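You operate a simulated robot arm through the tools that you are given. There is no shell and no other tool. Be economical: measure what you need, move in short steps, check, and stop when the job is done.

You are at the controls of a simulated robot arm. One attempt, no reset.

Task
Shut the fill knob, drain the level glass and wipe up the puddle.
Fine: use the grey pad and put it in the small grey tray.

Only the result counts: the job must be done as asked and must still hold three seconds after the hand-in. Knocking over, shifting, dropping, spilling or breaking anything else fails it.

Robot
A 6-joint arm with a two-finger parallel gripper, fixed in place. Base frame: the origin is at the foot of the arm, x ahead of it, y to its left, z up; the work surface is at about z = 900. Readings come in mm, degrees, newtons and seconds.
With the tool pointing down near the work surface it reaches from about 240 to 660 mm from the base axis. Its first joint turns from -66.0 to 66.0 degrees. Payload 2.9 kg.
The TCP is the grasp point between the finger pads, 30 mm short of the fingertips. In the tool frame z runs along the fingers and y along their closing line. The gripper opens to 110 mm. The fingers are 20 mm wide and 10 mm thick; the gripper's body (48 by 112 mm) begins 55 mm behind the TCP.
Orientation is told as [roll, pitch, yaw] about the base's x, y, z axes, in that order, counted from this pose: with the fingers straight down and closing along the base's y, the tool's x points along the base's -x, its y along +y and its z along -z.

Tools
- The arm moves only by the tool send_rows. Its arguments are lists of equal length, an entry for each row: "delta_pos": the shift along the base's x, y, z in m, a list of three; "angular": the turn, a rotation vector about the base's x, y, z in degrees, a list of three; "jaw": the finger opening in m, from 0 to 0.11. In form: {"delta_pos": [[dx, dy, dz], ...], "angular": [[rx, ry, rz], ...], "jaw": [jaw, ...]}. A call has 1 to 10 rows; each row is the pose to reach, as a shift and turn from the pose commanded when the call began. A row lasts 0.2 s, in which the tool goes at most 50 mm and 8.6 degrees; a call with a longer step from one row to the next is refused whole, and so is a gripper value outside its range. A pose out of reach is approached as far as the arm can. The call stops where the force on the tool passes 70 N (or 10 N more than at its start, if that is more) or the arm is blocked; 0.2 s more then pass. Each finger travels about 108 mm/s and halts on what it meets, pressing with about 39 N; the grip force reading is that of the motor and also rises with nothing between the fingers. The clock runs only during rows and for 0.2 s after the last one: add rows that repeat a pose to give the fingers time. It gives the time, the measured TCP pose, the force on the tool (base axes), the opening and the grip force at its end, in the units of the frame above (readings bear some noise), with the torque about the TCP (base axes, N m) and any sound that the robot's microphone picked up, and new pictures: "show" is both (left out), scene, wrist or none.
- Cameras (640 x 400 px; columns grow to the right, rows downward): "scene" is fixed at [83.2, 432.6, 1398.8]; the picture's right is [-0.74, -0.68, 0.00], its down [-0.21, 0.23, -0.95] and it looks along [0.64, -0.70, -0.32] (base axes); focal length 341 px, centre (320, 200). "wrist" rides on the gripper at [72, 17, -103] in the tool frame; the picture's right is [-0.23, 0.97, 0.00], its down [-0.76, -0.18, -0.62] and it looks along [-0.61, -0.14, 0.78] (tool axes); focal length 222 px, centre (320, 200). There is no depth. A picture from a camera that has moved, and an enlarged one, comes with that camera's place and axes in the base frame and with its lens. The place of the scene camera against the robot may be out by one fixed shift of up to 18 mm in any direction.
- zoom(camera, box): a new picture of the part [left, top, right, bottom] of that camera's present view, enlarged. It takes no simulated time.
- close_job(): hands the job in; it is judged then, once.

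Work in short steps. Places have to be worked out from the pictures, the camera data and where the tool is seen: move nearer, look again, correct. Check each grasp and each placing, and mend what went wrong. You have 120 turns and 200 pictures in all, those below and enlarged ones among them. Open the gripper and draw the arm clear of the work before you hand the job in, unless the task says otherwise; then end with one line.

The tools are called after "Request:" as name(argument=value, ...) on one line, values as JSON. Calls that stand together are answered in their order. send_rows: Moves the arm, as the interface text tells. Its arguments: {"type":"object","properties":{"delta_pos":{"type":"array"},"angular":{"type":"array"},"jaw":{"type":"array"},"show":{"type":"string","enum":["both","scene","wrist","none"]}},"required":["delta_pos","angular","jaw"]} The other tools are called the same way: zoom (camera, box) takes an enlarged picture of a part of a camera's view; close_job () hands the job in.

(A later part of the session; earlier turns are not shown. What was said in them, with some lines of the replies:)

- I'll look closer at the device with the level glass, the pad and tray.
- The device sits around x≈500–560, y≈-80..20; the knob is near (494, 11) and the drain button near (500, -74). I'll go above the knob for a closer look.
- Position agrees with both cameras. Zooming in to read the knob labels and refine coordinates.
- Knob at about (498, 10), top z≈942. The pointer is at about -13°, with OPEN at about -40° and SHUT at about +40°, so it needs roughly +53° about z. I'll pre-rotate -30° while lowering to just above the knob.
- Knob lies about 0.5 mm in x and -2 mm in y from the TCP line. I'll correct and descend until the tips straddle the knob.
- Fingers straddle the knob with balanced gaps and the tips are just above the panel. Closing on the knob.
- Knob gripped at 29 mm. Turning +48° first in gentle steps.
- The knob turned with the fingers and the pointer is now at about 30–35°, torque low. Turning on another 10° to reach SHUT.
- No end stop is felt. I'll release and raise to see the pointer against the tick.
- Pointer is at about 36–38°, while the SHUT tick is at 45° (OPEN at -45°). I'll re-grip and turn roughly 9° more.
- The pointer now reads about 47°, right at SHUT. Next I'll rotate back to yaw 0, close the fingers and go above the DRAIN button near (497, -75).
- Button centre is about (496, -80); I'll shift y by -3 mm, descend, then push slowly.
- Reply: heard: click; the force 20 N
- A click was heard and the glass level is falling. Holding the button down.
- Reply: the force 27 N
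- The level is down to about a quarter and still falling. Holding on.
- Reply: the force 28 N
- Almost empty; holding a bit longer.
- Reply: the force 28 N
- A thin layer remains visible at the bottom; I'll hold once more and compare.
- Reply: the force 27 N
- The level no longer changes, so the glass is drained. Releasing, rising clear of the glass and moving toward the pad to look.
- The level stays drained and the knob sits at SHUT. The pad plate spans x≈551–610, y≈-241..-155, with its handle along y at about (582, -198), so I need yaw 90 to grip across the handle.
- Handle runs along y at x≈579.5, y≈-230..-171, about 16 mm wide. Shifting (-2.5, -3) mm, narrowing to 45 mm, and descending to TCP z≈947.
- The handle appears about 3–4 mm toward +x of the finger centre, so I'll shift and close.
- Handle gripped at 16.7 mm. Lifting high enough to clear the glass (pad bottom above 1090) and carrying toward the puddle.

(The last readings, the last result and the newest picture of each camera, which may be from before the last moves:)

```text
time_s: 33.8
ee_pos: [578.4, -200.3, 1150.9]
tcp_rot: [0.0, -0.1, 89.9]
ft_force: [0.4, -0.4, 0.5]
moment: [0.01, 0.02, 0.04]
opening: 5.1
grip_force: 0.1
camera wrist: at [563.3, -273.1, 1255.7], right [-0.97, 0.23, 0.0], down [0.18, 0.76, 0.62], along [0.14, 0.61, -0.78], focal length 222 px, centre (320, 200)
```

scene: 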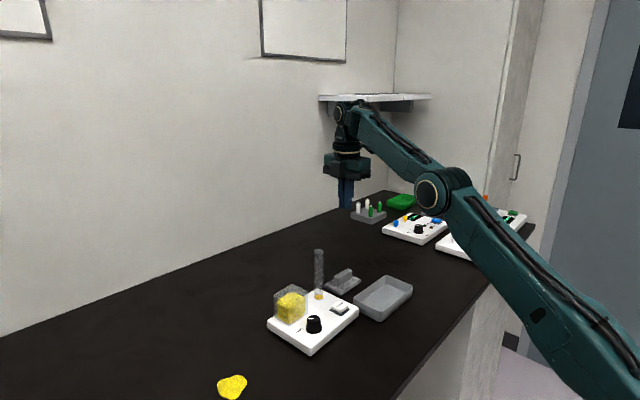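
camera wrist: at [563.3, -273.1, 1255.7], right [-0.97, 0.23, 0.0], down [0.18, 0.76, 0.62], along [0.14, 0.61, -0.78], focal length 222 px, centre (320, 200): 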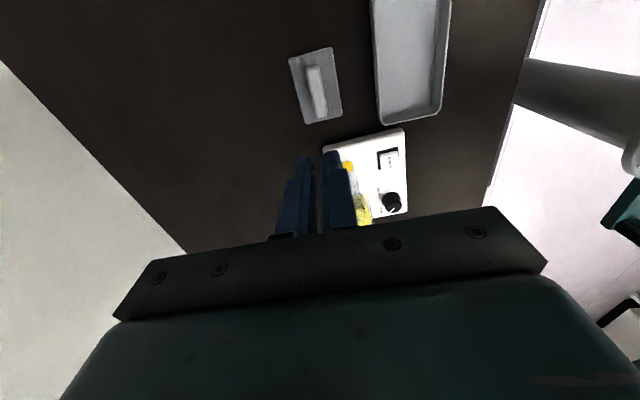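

The pad slipped out on lifting and stayed on the table. I'll check its position and go lower on the re-grip.

Request:
zoom(camera="wrist", box=[240, 30, 400, 130])

Request:
zoom(camera="scene", box=[310, 250, 420, 330])

```text
4.00 times, centred on (320, 80) of wrist
camera zoom: at [563.3, -273.1, 1255.7], right [-0.97, 0.23, 0.0], down [0.18, 0.76, 0.62], along [0.14, 0.61, -0.78], focal length 888 px, centre (320, 680)
```

zoom: 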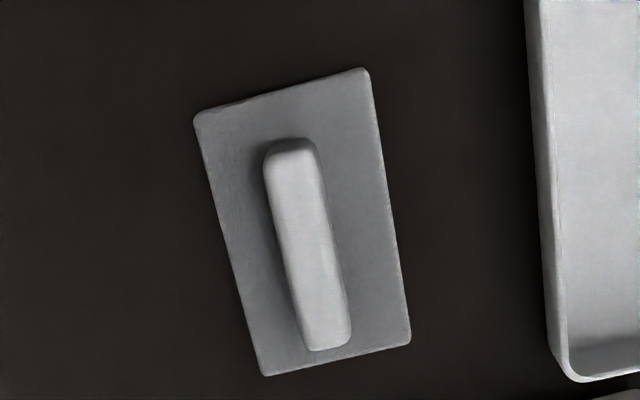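

```text
5.00 times, centred on (365, 290) of scene
camera zoom: at [83.2, 432.6, 1398.8], right [-0.74, -0.68, 0.0], down [-0.21, 0.23, -0.95], along [0.64, -0.7, -0.32], focal length 1706 px, centre (95, -250)
```

zoom: 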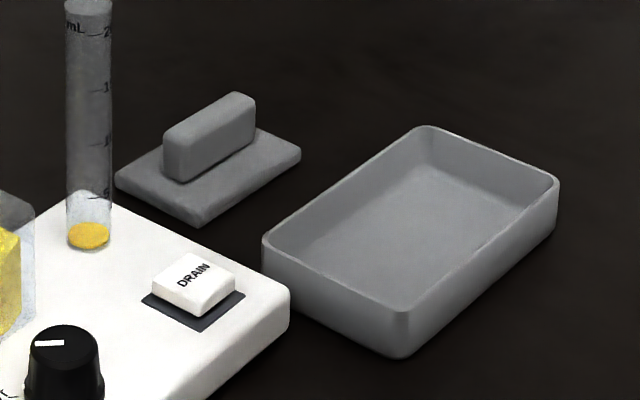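

Handle top is only about z 927, so the grip was shallow. Re-descending about 7 mm lower with slow final steps to feel for the plate.

Request:
send_rows(delta_pos=[[0, 0, -0.05], [0, 0, -0.1], [0, 0, -0.145], [0, 0, -0.185], [0, 0, -0.2], [0, 0, -0.205], [0, 0, -0.208], [0, 0, -0.21], [0, 0, -0.212], [0, 0, -0.212]], angular=[[0, 0, 0], [0, 0, 0], [0, 0, 0], [0, 0, 0], [0, 0, 0], [0, 0, 0], [0, 0, 0], [0, 0, 0], [0, 0, 0], [0, 0, 0]], jaw=[0.045, 0.045, 0.045, 0.045, 0.045, 0.045, 0.045, 0.045, 0.045, 0.045], show="none")

Request:
zoom(camera="wrist", box=[200, 80, 440, 230])

Request:
zoom(camera="scene", box=[310, 240, 390, 300])

```text
time_s: 36.0
ee_pos: [582.8, -201.4, 939.8]
tcp_rot: [0.0, 0.0, 90.0]
ft_force: [-1.0, 2.4, 6.9]
moment: [0.08, 0.07, -0.01]
opening: 44.9
grip_force: 0.0
```

```text
2.67 times, centred on (320, 155) of wrist
camera zoom: at [566.9, -273.1, 1044.4], right [-0.97, 0.23, 0.0], down [0.18, 0.76, 0.62], along [0.14, 0.61, -0.78], focal length 592 px, centre (320, 320)
```

zoom: 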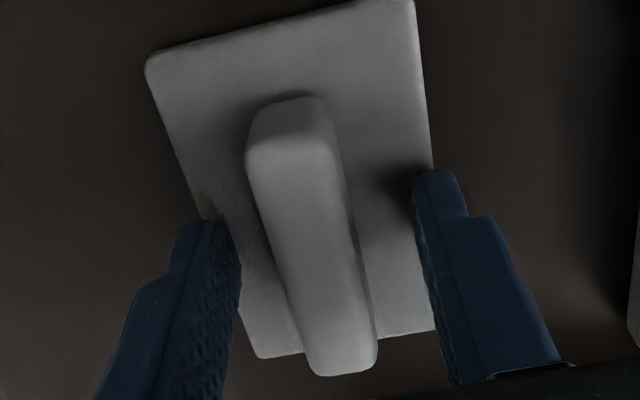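

```text
6.67 times, centred on (350, 270) of scene
camera zoom: at [83.1, 432.7, 1398.8], right [-0.74, -0.68, 0.0], down [-0.21, 0.23, -0.95], along [0.64, -0.7, -0.32], focal length 2274 px, centre (120, -267)
```

zoom: 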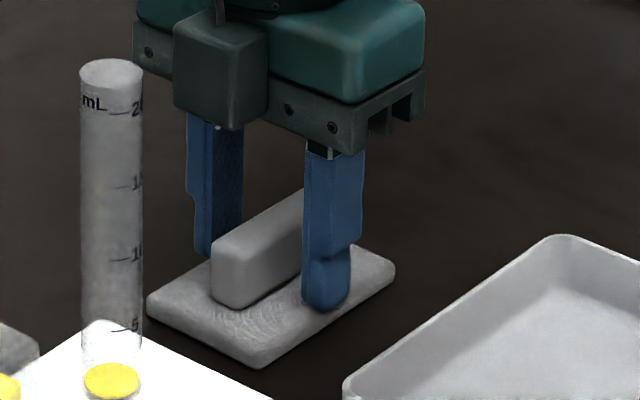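

Tips now touch the plate lightly (7 N). Raising 1 mm, closing, then lifting a little slowly.

Request:
send_rows(delta_pos=[[0, 0, 0.001], [0, 0, 0.001], [0, 0, 0.001], [0, 0, 0.001], [0, 0, 0.001], [0, 0, 0.003], [0, 0, 0.007], [0, 0, 0.012], [0, 0, 0.02], [0, 0, 0.02]], angular=[[0, 0, 0], [0, 0, 0], [0, 0, 0], [0, 0, 0], [0, 0, 0], [0, 0, 0], [0, 0, 0], [0, 0, 0], [0, 0, 0], [0, 0, 0]], jaw=[0.03, 0.005, 0.0, 0.0, 0.0, 0.0, 0.0, 0.0, 0.0, 0.0])

Request:
zoom(camera="scene", box=[310, 240, 390, 300])

```text
time_s: 38.2
ee_pos: [582.7, -200.6, 959.8]
tcp_rot: [0.1, 0.0, 90.0]
ft_force: [0.5, -0.5, -1.2]
moment: [0.02, -0.01, -0.02]
opening: 17.1
grip_force: 38.8
camera wrist: at [566.3, -273.5, 1064.0], right [-0.97, 0.23, 0.0], down [0.18, 0.76, 0.62], along [0.14, 0.61, -0.78], focal length 222 px, centre (320, 200)
```

scene: 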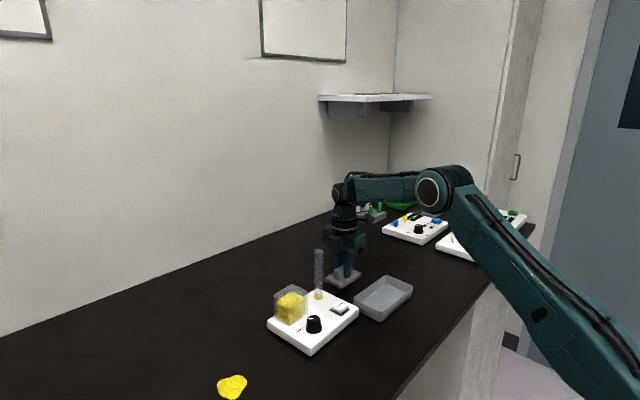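
wrist: 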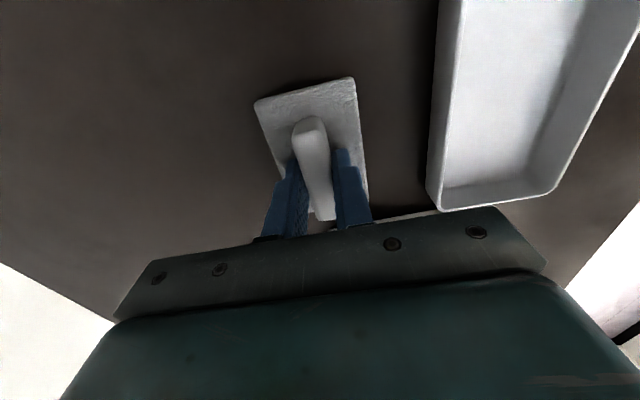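

```text
6.67 times, centred on (350, 270) of scene
camera zoom: at [83.2, 432.6, 1398.8], right [-0.74, -0.68, 0.0], down [-0.21, 0.23, -0.95], along [0.64, -0.7, -0.32], focal length 2274 px, centre (120, -267)
```

zoom: 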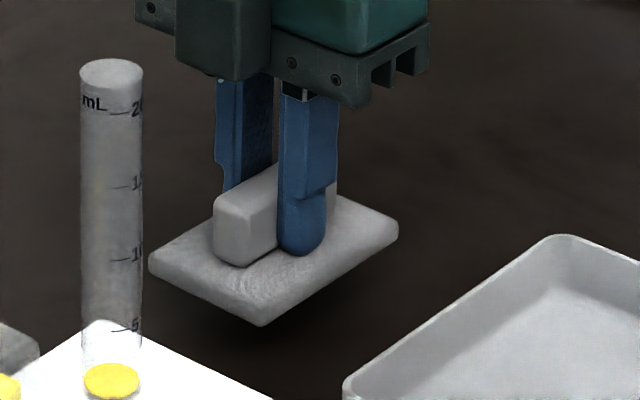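

The pad is off the table and held firmly (17 mm). Lifting smoothly to clear the glass.

Request:
send_rows(delta_pos=[[0, 0, 0.01], [0, 0, 0.025], [0, 0, 0.045], [0, 0, 0.068], [0, 0, 0.092], [0, 0, 0.116], [0, 0, 0.14], [0, 0, 0.162], [0, 0, 0.178], [0, 0, 0.185]], angular=[[0, 0, 0], [0, 0, 0], [0, 0, 0], [0, 0, 0], [0, 0, 0], [0, 0, 0], [0, 0, 0], [0, 0, 0], [0, 0, 0], [0, 0, 0]], jaw=[0, 0, 0, 0, 0, 0, 0, 0, 0, 0], show="scene")

```text
time_s: 40.4
ee_pos: [582.6, -200.2, 1145.2]
tcp_rot: [0.1, 0.0, 90.1]
ft_force: [-0.1, -0.6, -0.4]
moment: [-0.01, 0.0, 0.0]
opening: 17.0
grip_force: 38.7
```

scene: 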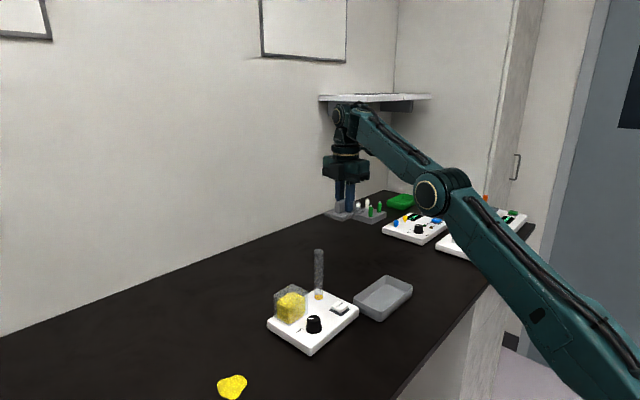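

Held well. Carrying along a path at lower x, away from the glass, toward the puddle side.

Request:
send_rows(delta_pos=[[-0.02, 0.008, 0], [-0.05, 0.018, 0], [-0.085, 0.03, 0], [-0.115, 0.05, 0], [-0.13, 0.08, 0], [-0.135, 0.12, 0], [-0.135, 0.16, 0], [-0.135, 0.2, 0], [-0.135, 0.235, 0], [-0.135, 0.25, 0]], angular=[[0, 0, 0], [0, 0, 0], [0, 0, 0], [0, 0, 0], [0, 0, 0], [0, 0, 0], [0, 0, 0], [0, 0, 0], [0, 0, 0], [0, 0, 0]], jaw=[0, 0, 0, 0, 0, 0, 0, 0, 0, 0], show="none")

Request:
send_rows(delta_pos=[[0.005, 0.01, 0], [0.02, 0.035, 0], [0.04, 0.065, 0], [0.06, 0.095, 0], [0.07, 0.12, -0.015], [0.075, 0.135, -0.035], [0.075, 0.14, -0.05], [0.075, 0.14, -0.05]], angular=[[0, 0, 0], [0, 0, 0], [0, 0, 0], [0, 0, 0], [0, 0, 0], [0, 0, 0], [0, 0, 0], [0, 0, 0]], jaw=[0, 0, 0, 0, 0, 0, 0, 0])

```text
time_s: 42.6
ee_pos: [447.8, 49.8, 1143.3]
tcp_rot: [0.0, 0.0, 90.0]
ft_force: [-0.3, -0.4, -0.2]
moment: [0.0, -0.01, -0.04]
opening: 16.9
grip_force: 39.0
```

```text
time_s: 44.4
ee_pos: [522.4, 191.7, 1094.3]
tcp_rot: [0.0, 0.0, 90.0]
ft_force: [-0.5, -0.2, -0.5]
moment: [-0.03, -0.01, 0.0]
opening: 16.9
grip_force: 39.1
camera wrist: at [506.3, 120.2, 1199.3], right [-0.97, 0.23, 0.0], down [0.18, 0.76, 0.62], along [0.14, 0.61, -0.78], focal length 222 px, centre (320, 200)
```

scene: 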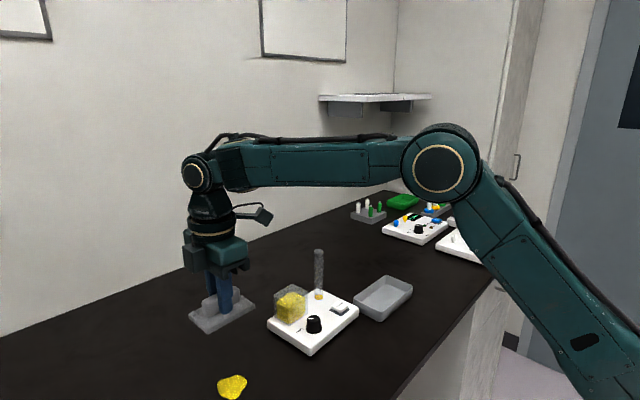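
wrist: 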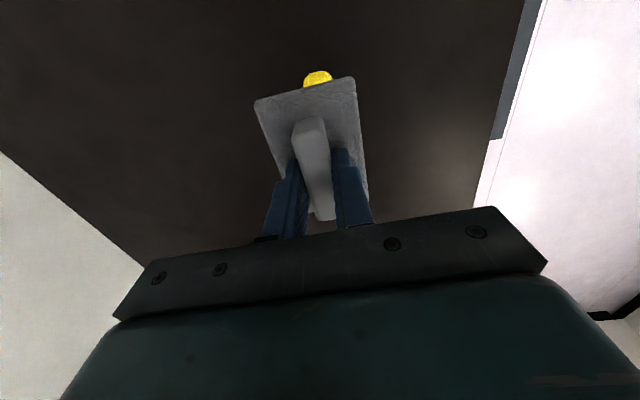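

Puddle is around (523, 190) by both cameras, directly below the pad. Lowering until the pad touches with light pressure.

Request:
send_rows(delta_pos=[[0, -0.001, -0.03], [0, -0.001, -0.06], [0, -0.001, -0.09], [0, -0.001, -0.12], [0, -0.001, -0.142], [0, -0.001, -0.15], [0, -0.001, -0.153], [0, -0.001, -0.155], [0, -0.001, -0.155]], angular=[[0, 0, 0], [0, 0, 0], [0, 0, 0], [0, 0, 0], [0, 0, 0], [0, 0, 0], [0, 0, 0], [0, 0, 0], [0, 0, 0]], jaw=[0, 0, 0, 0, 0, 0, 0, 0, 0])

```text
time_s: 46.4
ee_pos: [521.6, 187.0, 940.1]
tcp_rot: [0.0, -0.2, 90.1]
ft_force: [-0.5, 0.6, 4.0]
moment: [-0.15, 0.03, -0.01]
opening: 17.3
grip_force: 39.1
camera wrist: at [505.8, 115.7, 1044.4], right [-0.97, 0.23, 0.0], down [0.18, 0.76, 0.62], along [0.14, 0.61, -0.78], focal length 222 px, centre (320, 200)
```

scene: 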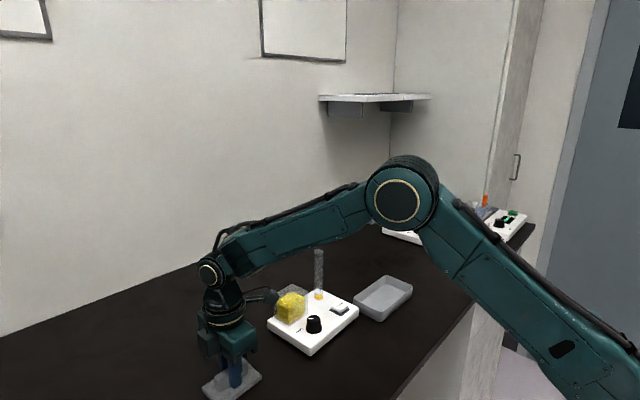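
wrist: 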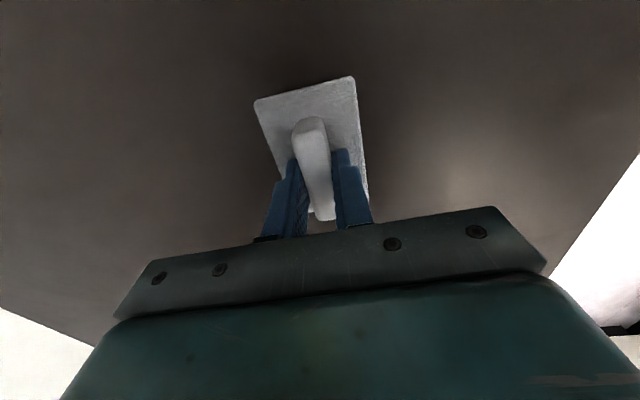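

The pad touches (4 N) and fully covers the puddle. Wiping back and forth with slight extra pressure.

Request:
send_rows(delta_pos=[[0, 0, -0.001], [0.012, 0, -0.001], [0.027, 0, -0.001], [0.012, 0, -0.001], [-0.005, 0, -0.001], [-0.025, 0, -0.001], [-0.012, 0, -0.001], [0.005, 0.005, -0.001], [0.02, 0.015, -0.001], [0.027, 0.015, -0.001]], angular=[[0, 0, 0], [0, 0, 0], [0, 0, 0], [0, 0, 0], [0, 0, 0], [0, 0, 0], [0, 0, 0], [0, 0, 0], [0, 0, 0], [0, 0, 0]], jaw=[0, 0, 0, 0, 0, 0, 0, 0, 0, 0])

```text
time_s: 48.6
ee_pos: [549.1, 202.4, 940.4]
tcp_rot: [0.0, -0.1, 90.1]
ft_force: [-8.3, 0.5, 20.3]
moment: [-0.09, 0.22, -0.04]
opening: 17.0
grip_force: 39.3
camera wrist: at [532.5, 130.4, 1044.2], right [-0.97, 0.23, 0.0], down [0.18, 0.76, 0.62], along [0.14, 0.61, -0.78], focal length 222 px, centre (320, 200)
```

scene: 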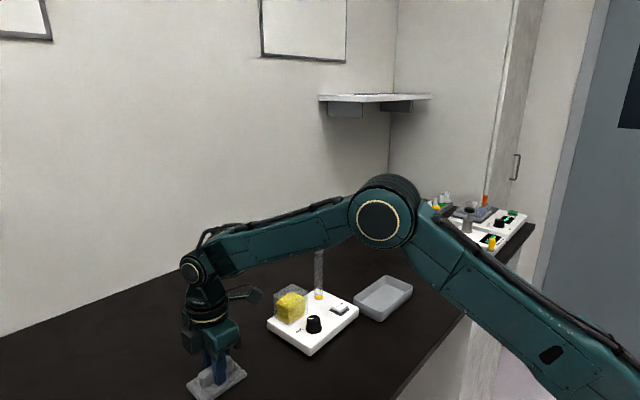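
wrist: 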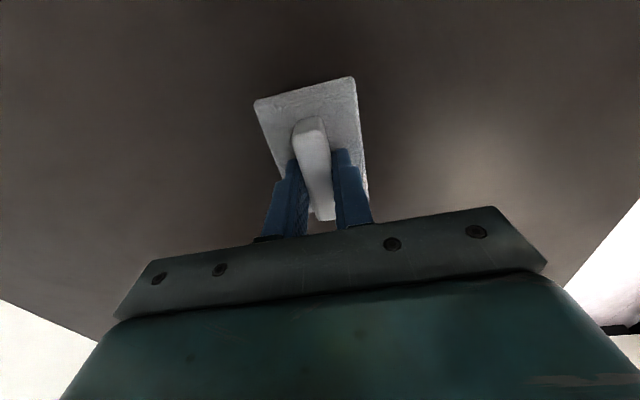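

Good contact (20 N), no residue visible so far. More strokes covering the +y and -y sides.

Request:
send_rows(delta_pos=[[-0.015, 0, 0], [-0.033, 0, 0], [-0.052, 0, 0], [-0.052, -0.015, 0], [-0.052, -0.03, 0], [-0.035, -0.03, 0], [-0.017, -0.03, 0], [0, -0.03, 0], [-0.015, -0.02, 0], [-0.027, -0.015, 0]], angular=[[0, 0, 0], [0, 0, 0], [0, 0, 0], [0, 0, 0], [0, 0, 0], [0, 0, 0], [0, 0, 0], [0, 0, 0], [0, 0, 0], [0, 0, 0]], jaw=[0, 0, 0, 0, 0, 0, 0, 0, 0, 0], show="none")

Request:
send_rows(delta_pos=[[0, 0, 0.005], [0, 0, 0.015], [0, 0, 0.035], [0, -0.01, 0.06], [-0.01, -0.035, 0.09], [-0.025, -0.06, 0.12], [-0.04, -0.085, 0.15], [-0.055, -0.11, 0.18], [-0.06, -0.12, 0.195], [-0.06, -0.12, 0.205]], angular=[[0, 0, 0], [0, 0, 0], [0, 0, 0], [0, 0, 0], [0, 0, 0], [0, 0, 0], [0, 0, 0], [0, 0, 0], [0, 0, 0], [0, 0, 0]], jaw=[0, 0, 0, 0, 0, 0, 0, 0, 0, 0])

Request:
zoom(camera="scene", box=[160, 300, 320, 400])

```text
time_s: 50.8
ee_pos: [522.9, 187.7, 940.1]
tcp_rot: [-0.2, -0.1, 90.0]
ft_force: [6.6, -3.1, 16.5]
moment: [-0.18, -0.04, 0.07]
opening: 16.9
grip_force: 39.1
```

```text
time_s: 53.0
ee_pos: [463.2, 67.8, 1143.6]
tcp_rot: [0.0, 0.0, 90.0]
ft_force: [0.1, -0.6, -0.2]
moment: [-0.02, 0.01, 0.03]
opening: 16.8
grip_force: 39.1
camera wrist: at [447.2, -4.7, 1247.6], right [-0.97, 0.23, 0.0], down [0.18, 0.76, 0.62], along [0.14, 0.61, -0.78], focal length 222 px, centre (320, 200)
```

scene: 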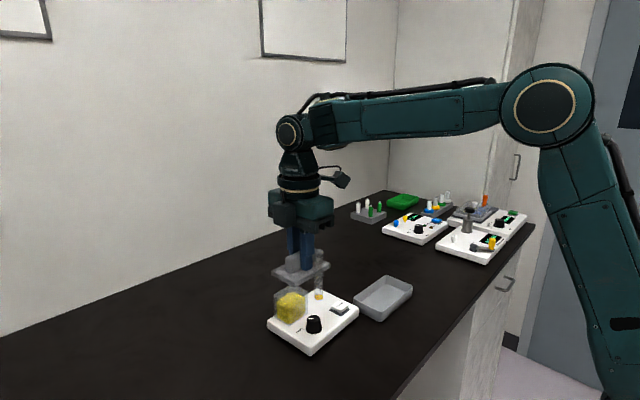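
wrist: 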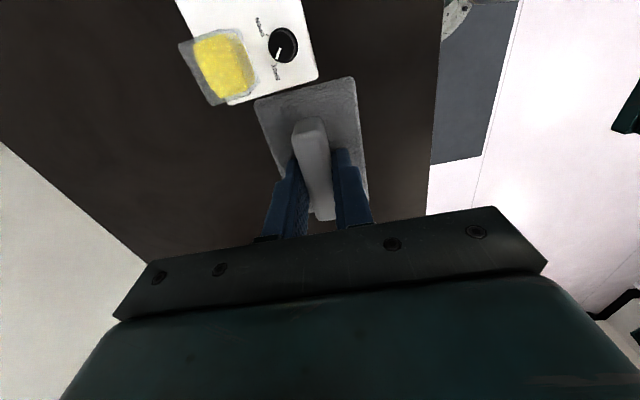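

```text
4.00 times, centred on (240, 350) of scene
camera zoom: at [83.2, 432.6, 1398.8], right [-0.74, -0.68, 0.0], down [-0.21, 0.23, -0.95], along [0.64, -0.7, -0.32], focal length 1364 px, centre (640, -400)
```

zoom: 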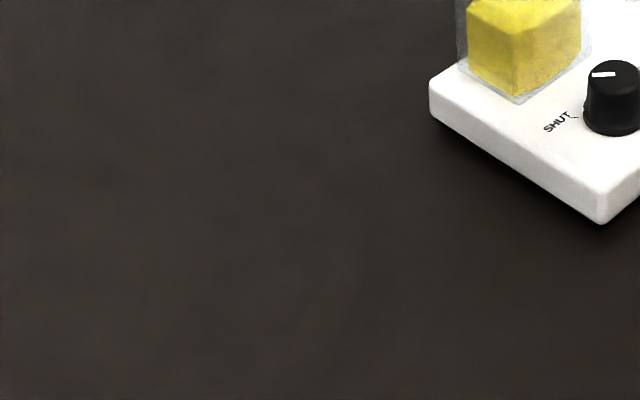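

The puddle is gone. Now carrying the pad over the grey tray, whose centre I estimate at (458, -205).

Request:
send_rows(delta_pos=[[-0.01, -0.015, 0], [-0.015, -0.045, 0], [-0.015, -0.08, 0], [-0.015, -0.115, 0], [-0.015, -0.15, 0], [-0.012, -0.185, 0], [-0.008, -0.22, 0], [-0.004, -0.25, 0], [-0.004, -0.266, 0], [-0.004, -0.273, 0]], angular=[[0, 0, 0], [0, 0, 0], [0, 0, 0], [0, 0, 0], [0, 0, 0], [0, 0, 0], [0, 0, 0], [0, 0, 0], [0, 0, 0], [0, 0, 0]], jaw=[0, 0, 0, 0, 0, 0, 0, 0, 0, 0], show="none")

Request:
send_rows(delta_pos=[[0, 0, -0.03], [0, 0, -0.06], [0, 0, -0.09], [0, 0, -0.12], [0, 0, -0.145], [0, 0, -0.16], [0, 0, -0.16]], angular=[[0, 0, 0], [0, 0, 0], [0, 0, 0], [0, 0, 0], [0, 0, 0], [0, 0, 0], [0, 0, 0]], jaw=[0, 0, 0, 0, 0, 0, 0])

Request:
zoom(camera="scene", box=[330, 240, 430, 330])

Request:
zoom(camera="wrist", box=[160, 20, 480, 240])

```text
time_s: 55.2
ee_pos: [457.1, -205.2, 1143.2]
tcp_rot: [0.0, 0.0, 90.1]
ft_force: [-1.0, -0.8, -0.6]
moment: [0.0, -0.02, 0.01]
opening: 16.9
grip_force: 39.2
```

```text
time_s: 56.8
ee_pos: [457.2, -203.2, 985.5]
tcp_rot: [0.0, 0.0, 90.0]
ft_force: [0.9, -0.2, -0.5]
moment: [0.0, 0.0, 0.02]
opening: 16.8
grip_force: 39.3
camera wrist: at [439.6, -275.2, 1089.8], right [-0.97, 0.23, 0.0], down [0.18, 0.76, 0.62], along [0.14, 0.61, -0.78], focal length 222 px, centre (320, 200)
```

scene: 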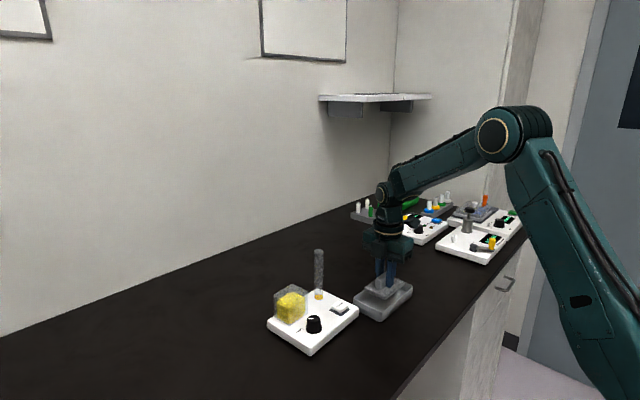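
wrist: 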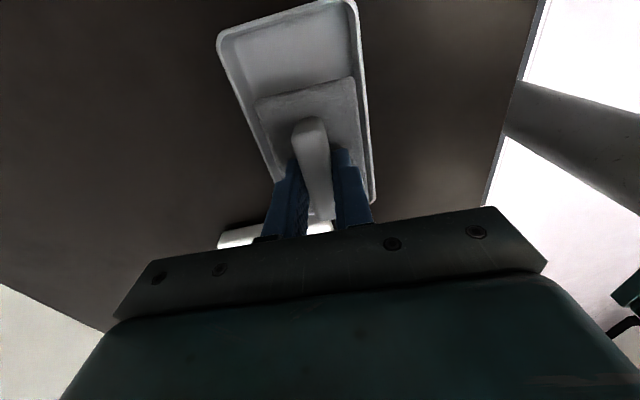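

```text
4.44 times, centred on (380, 285) of scene
camera zoom: at [83.2, 432.6, 1398.8], right [-0.74, -0.68, 0.0], down [-0.21, 0.23, -0.95], along [0.64, -0.7, -0.32], focal length 1516 px, centre (53, -178)
```

zoom: 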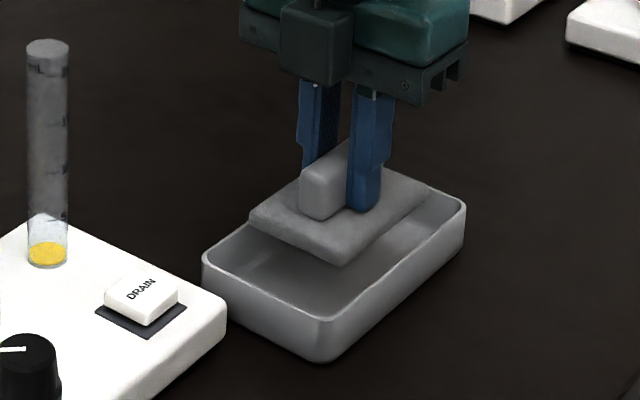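

```text
1.82 times, centred on (320, 130) of wrist
camera zoom: at [439.6, -275.2, 1089.8], right [-0.97, 0.23, 0.0], down [0.18, 0.76, 0.62], along [0.14, 0.61, -0.78], focal length 404 px, centre (320, 327)
```

zoom: 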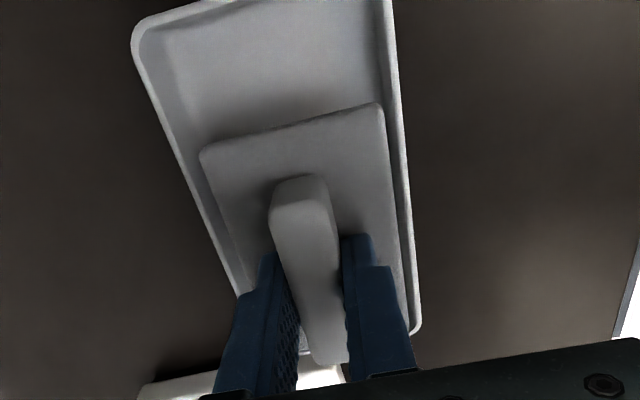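

Pad (x 427–485) is nearly centred over the tray (x 417–501). Shifting (+3, -2) mm and lowering slowly to the tray floor.

Request:
send_rows(delta_pos=[[0.003, -0.002, -0.005], [0.003, -0.002, -0.014], [0.003, -0.002, -0.022], [0.003, -0.002, -0.028], [0.003, -0.002, -0.032], [0.003, -0.002, -0.035], [0.003, -0.002, -0.037], [0.003, -0.002, -0.037]], angular=[[0, 0, 0], [0, 0, 0], [0, 0, 0], [0, 0, 0], [0, 0, 0], [0, 0, 0], [0, 0, 0], [0, 0, 0]], jaw=[0, 0, 0, 0, 0, 0, 0, 0], show="none")

Request:
zoom(camera="scene", box=[330, 240, 430, 330])

Request:
zoom(camera="wrist", box=[160, 20, 480, 240])

```text
time_s: 58.6
ee_pos: [460.2, -207.3, 947.5]
tcp_rot: [0.1, -0.1, 90.0]
ft_force: [0.8, 0.2, -0.8]
moment: [-0.01, -0.01, -0.03]
opening: 17.0
grip_force: 39.4
```

```text
4.44 times, centred on (380, 285) of scene
camera zoom: at [83.2, 432.6, 1398.8], right [-0.74, -0.68, 0.0], down [-0.21, 0.23, -0.95], along [0.64, -0.7, -0.32], focal length 1516 px, centre (53, -178)
```

zoom: 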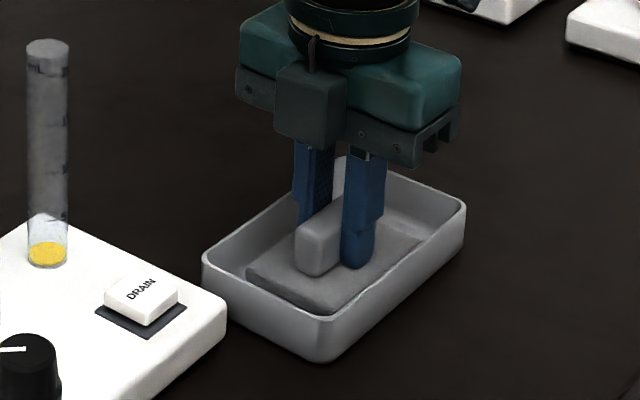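

```text
1.82 times, centred on (320, 130) of wrist
camera zoom: at [443.1, -279.2, 1051.0], right [-0.97, 0.23, 0.0], down [0.18, 0.76, 0.62], along [0.14, 0.61, -0.78], focal length 404 px, centre (320, 327)
```

zoom: 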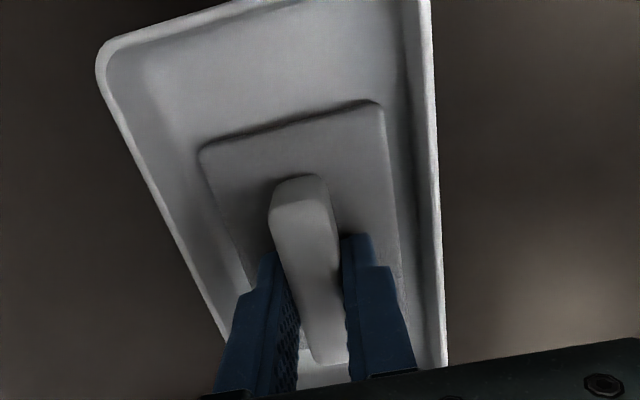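

No floor contact yet (pad bottom ≈906) and it sits well inside the walls. Lowering a few mm more.

Request:
send_rows(delta_pos=[[0, 0, -0.001], [0, 0, -0.002], [0, 0, -0.003], [0, 0, -0.003]], angular=[[0, 0, 0], [0, 0, 0], [0, 0, 0], [0, 0, 0]], jaw=[0, 0, 0, 0], show="none")

```text
time_s: 59.6
ee_pos: [460.5, -206.5, 944.3]
tcp_rot: [0.0, 0.0, 90.1]
ft_force: [0.0, 0.1, 1.1]
moment: [0.08, 0.03, -0.01]
opening: 17.0
grip_force: 38.8
```

Slight contact is showing; lowering 0.7 mm more, then opening and rising.

Request:
send_rows(delta_pos=[[0, 0, -0.0007], [0, 0, -0.0007], [0, 0, -0.0007], [0, 0, -0.0007]], angular=[[0, 0, 0], [0, 0, 0], [0, 0, 0], [0, 0, 0]], jaw=[0, 0, 0.02, 0.034], show="none")

Request:
send_rows(delta_pos=[[0, 0, 0], [0, 0, 0.01], [0, 0, 0.03], [0, 0, 0.06], [0, 0, 0.1], [0, 0, 0.145], [0, 0, 0.19], [0, 0, 0.23], [-0.03, 0, 0.25], [-0.03, 0, 0.25]], angular=[[0, 0, 0], [0, 0, 0], [0, 0, 0], [0, 0, 0], [0, 0, 0], [0, 0, 0], [0, 0, 0], [0, 0, 0], [0, 0, 0], [0, 0, 0]], jaw=[0.034, 0.034, 0.034, 0.034, 0.034, 0.034, 0.034, 0.034, 0.05, 0.05])

Request:
zoom(camera="scene", box=[250, 230, 430, 370])

```text
time_s: 60.6
ee_pos: [461.5, -206.4, 944.3]
tcp_rot: [-0.1, 0.2, 90.0]
ft_force: [5.1, -0.4, 12.4]
moment: [0.02, -0.09, 0.01]
opening: 32.9
grip_force: 0.0
```

```text
time_s: 62.8
ee_pos: [429.7, -206.7, 1192.1]
tcp_rot: [0.0, -0.1, 90.1]
ft_force: [-0.5, 0.6, 0.3]
moment: [0.01, 0.03, 0.0]
opening: 50.1
grip_force: 0.0
camera wrist: at [413.9, -278.6, 1296.8], right [-0.97, 0.23, 0.0], down [0.18, 0.76, 0.62], along [0.14, 0.61, -0.78], focal length 222 px, centre (320, 200)
```

scene: 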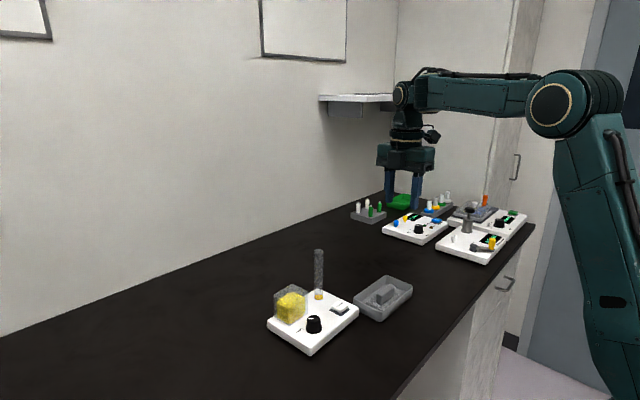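
wrist: 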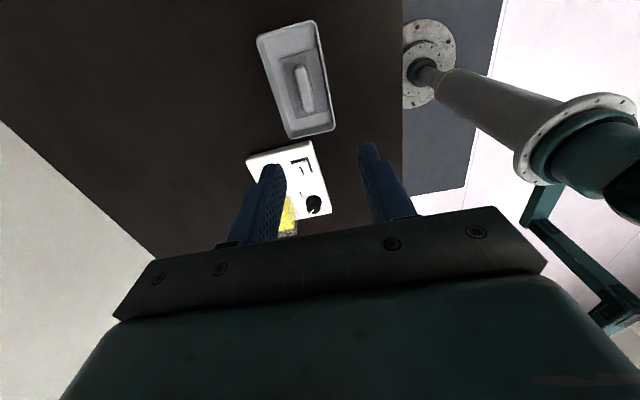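

```text
2.86 times, centred on (340, 300) of scene
camera zoom: at [83.2, 432.6, 1398.8], right [-0.74, -0.68, 0.0], down [-0.21, 0.23, -0.95], along [0.64, -0.7, -0.32], focal length 975 px, centre (263, -86)
```

zoom: 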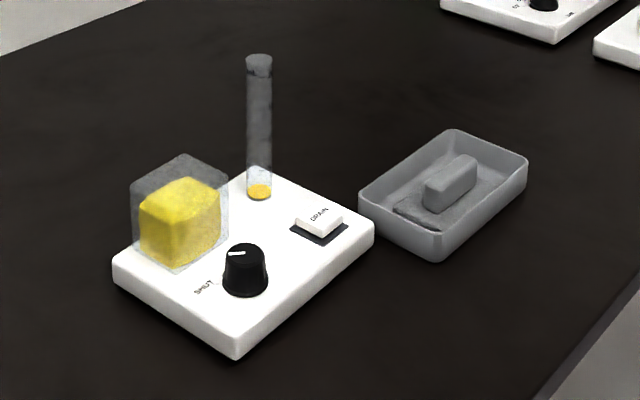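

The pad lies flat in the tray, the glass remains drained and the knob is at SHUT. One last check of the puddle area and the glass.

Request:
zoom(camera="scene", box=[160, 340, 300, 400])

Request:
zoom(camera="scene", box=[270, 240, 350, 340])

```text
4.57 times, centred on (230, 370) of scene
camera zoom: at [83.2, 432.6, 1398.8], right [-0.74, -0.68, 0.0], down [-0.21, 0.23, -0.95], along [0.64, -0.7, -0.32], focal length 1559 px, centre (731, -577)
```

zoom: 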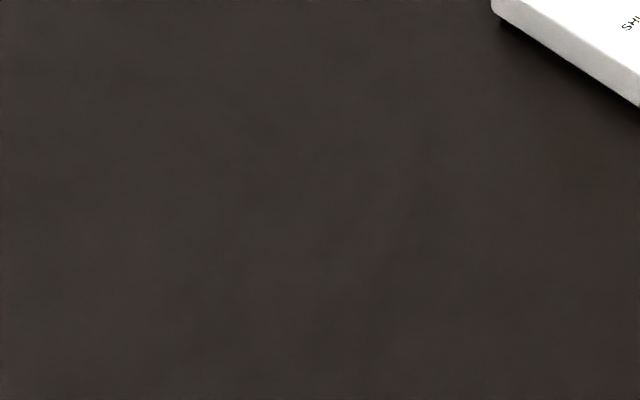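

```text
4.00 times, centred on (310, 290) of scene
camera zoom: at [83.2, 432.6, 1398.8], right [-0.74, -0.68, 0.0], down [-0.21, 0.23, -0.95], along [0.64, -0.7, -0.32], focal length 1364 px, centre (360, -160)
```

zoom: 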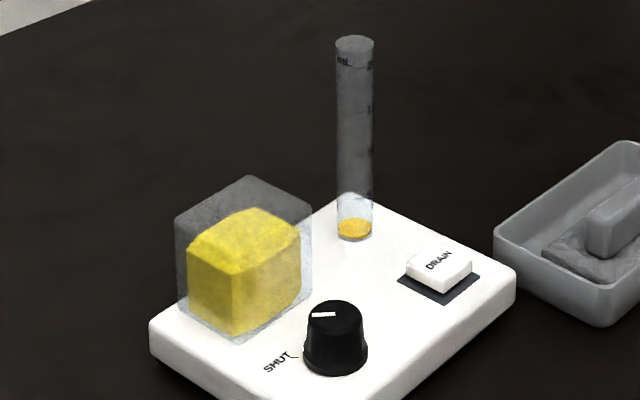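

The table is clean, the glass is at its bottom level and steady, and the arm is clear with the gripper open. Handing in.

Request:
close_job()

```text
The job is handed in.
```

The fill knob is at SHUT and the puddle is wiped up with no residue visible. The grey pad lies in the grey tray beside the device. The level glass is drained as far as it would go: a thin layer stayed at the bottom and did not change while I held the button. The first lift of the pad slipped and it stayed on the table; the second grip held. The device may have shifted about 1 mm while I turned the knob.
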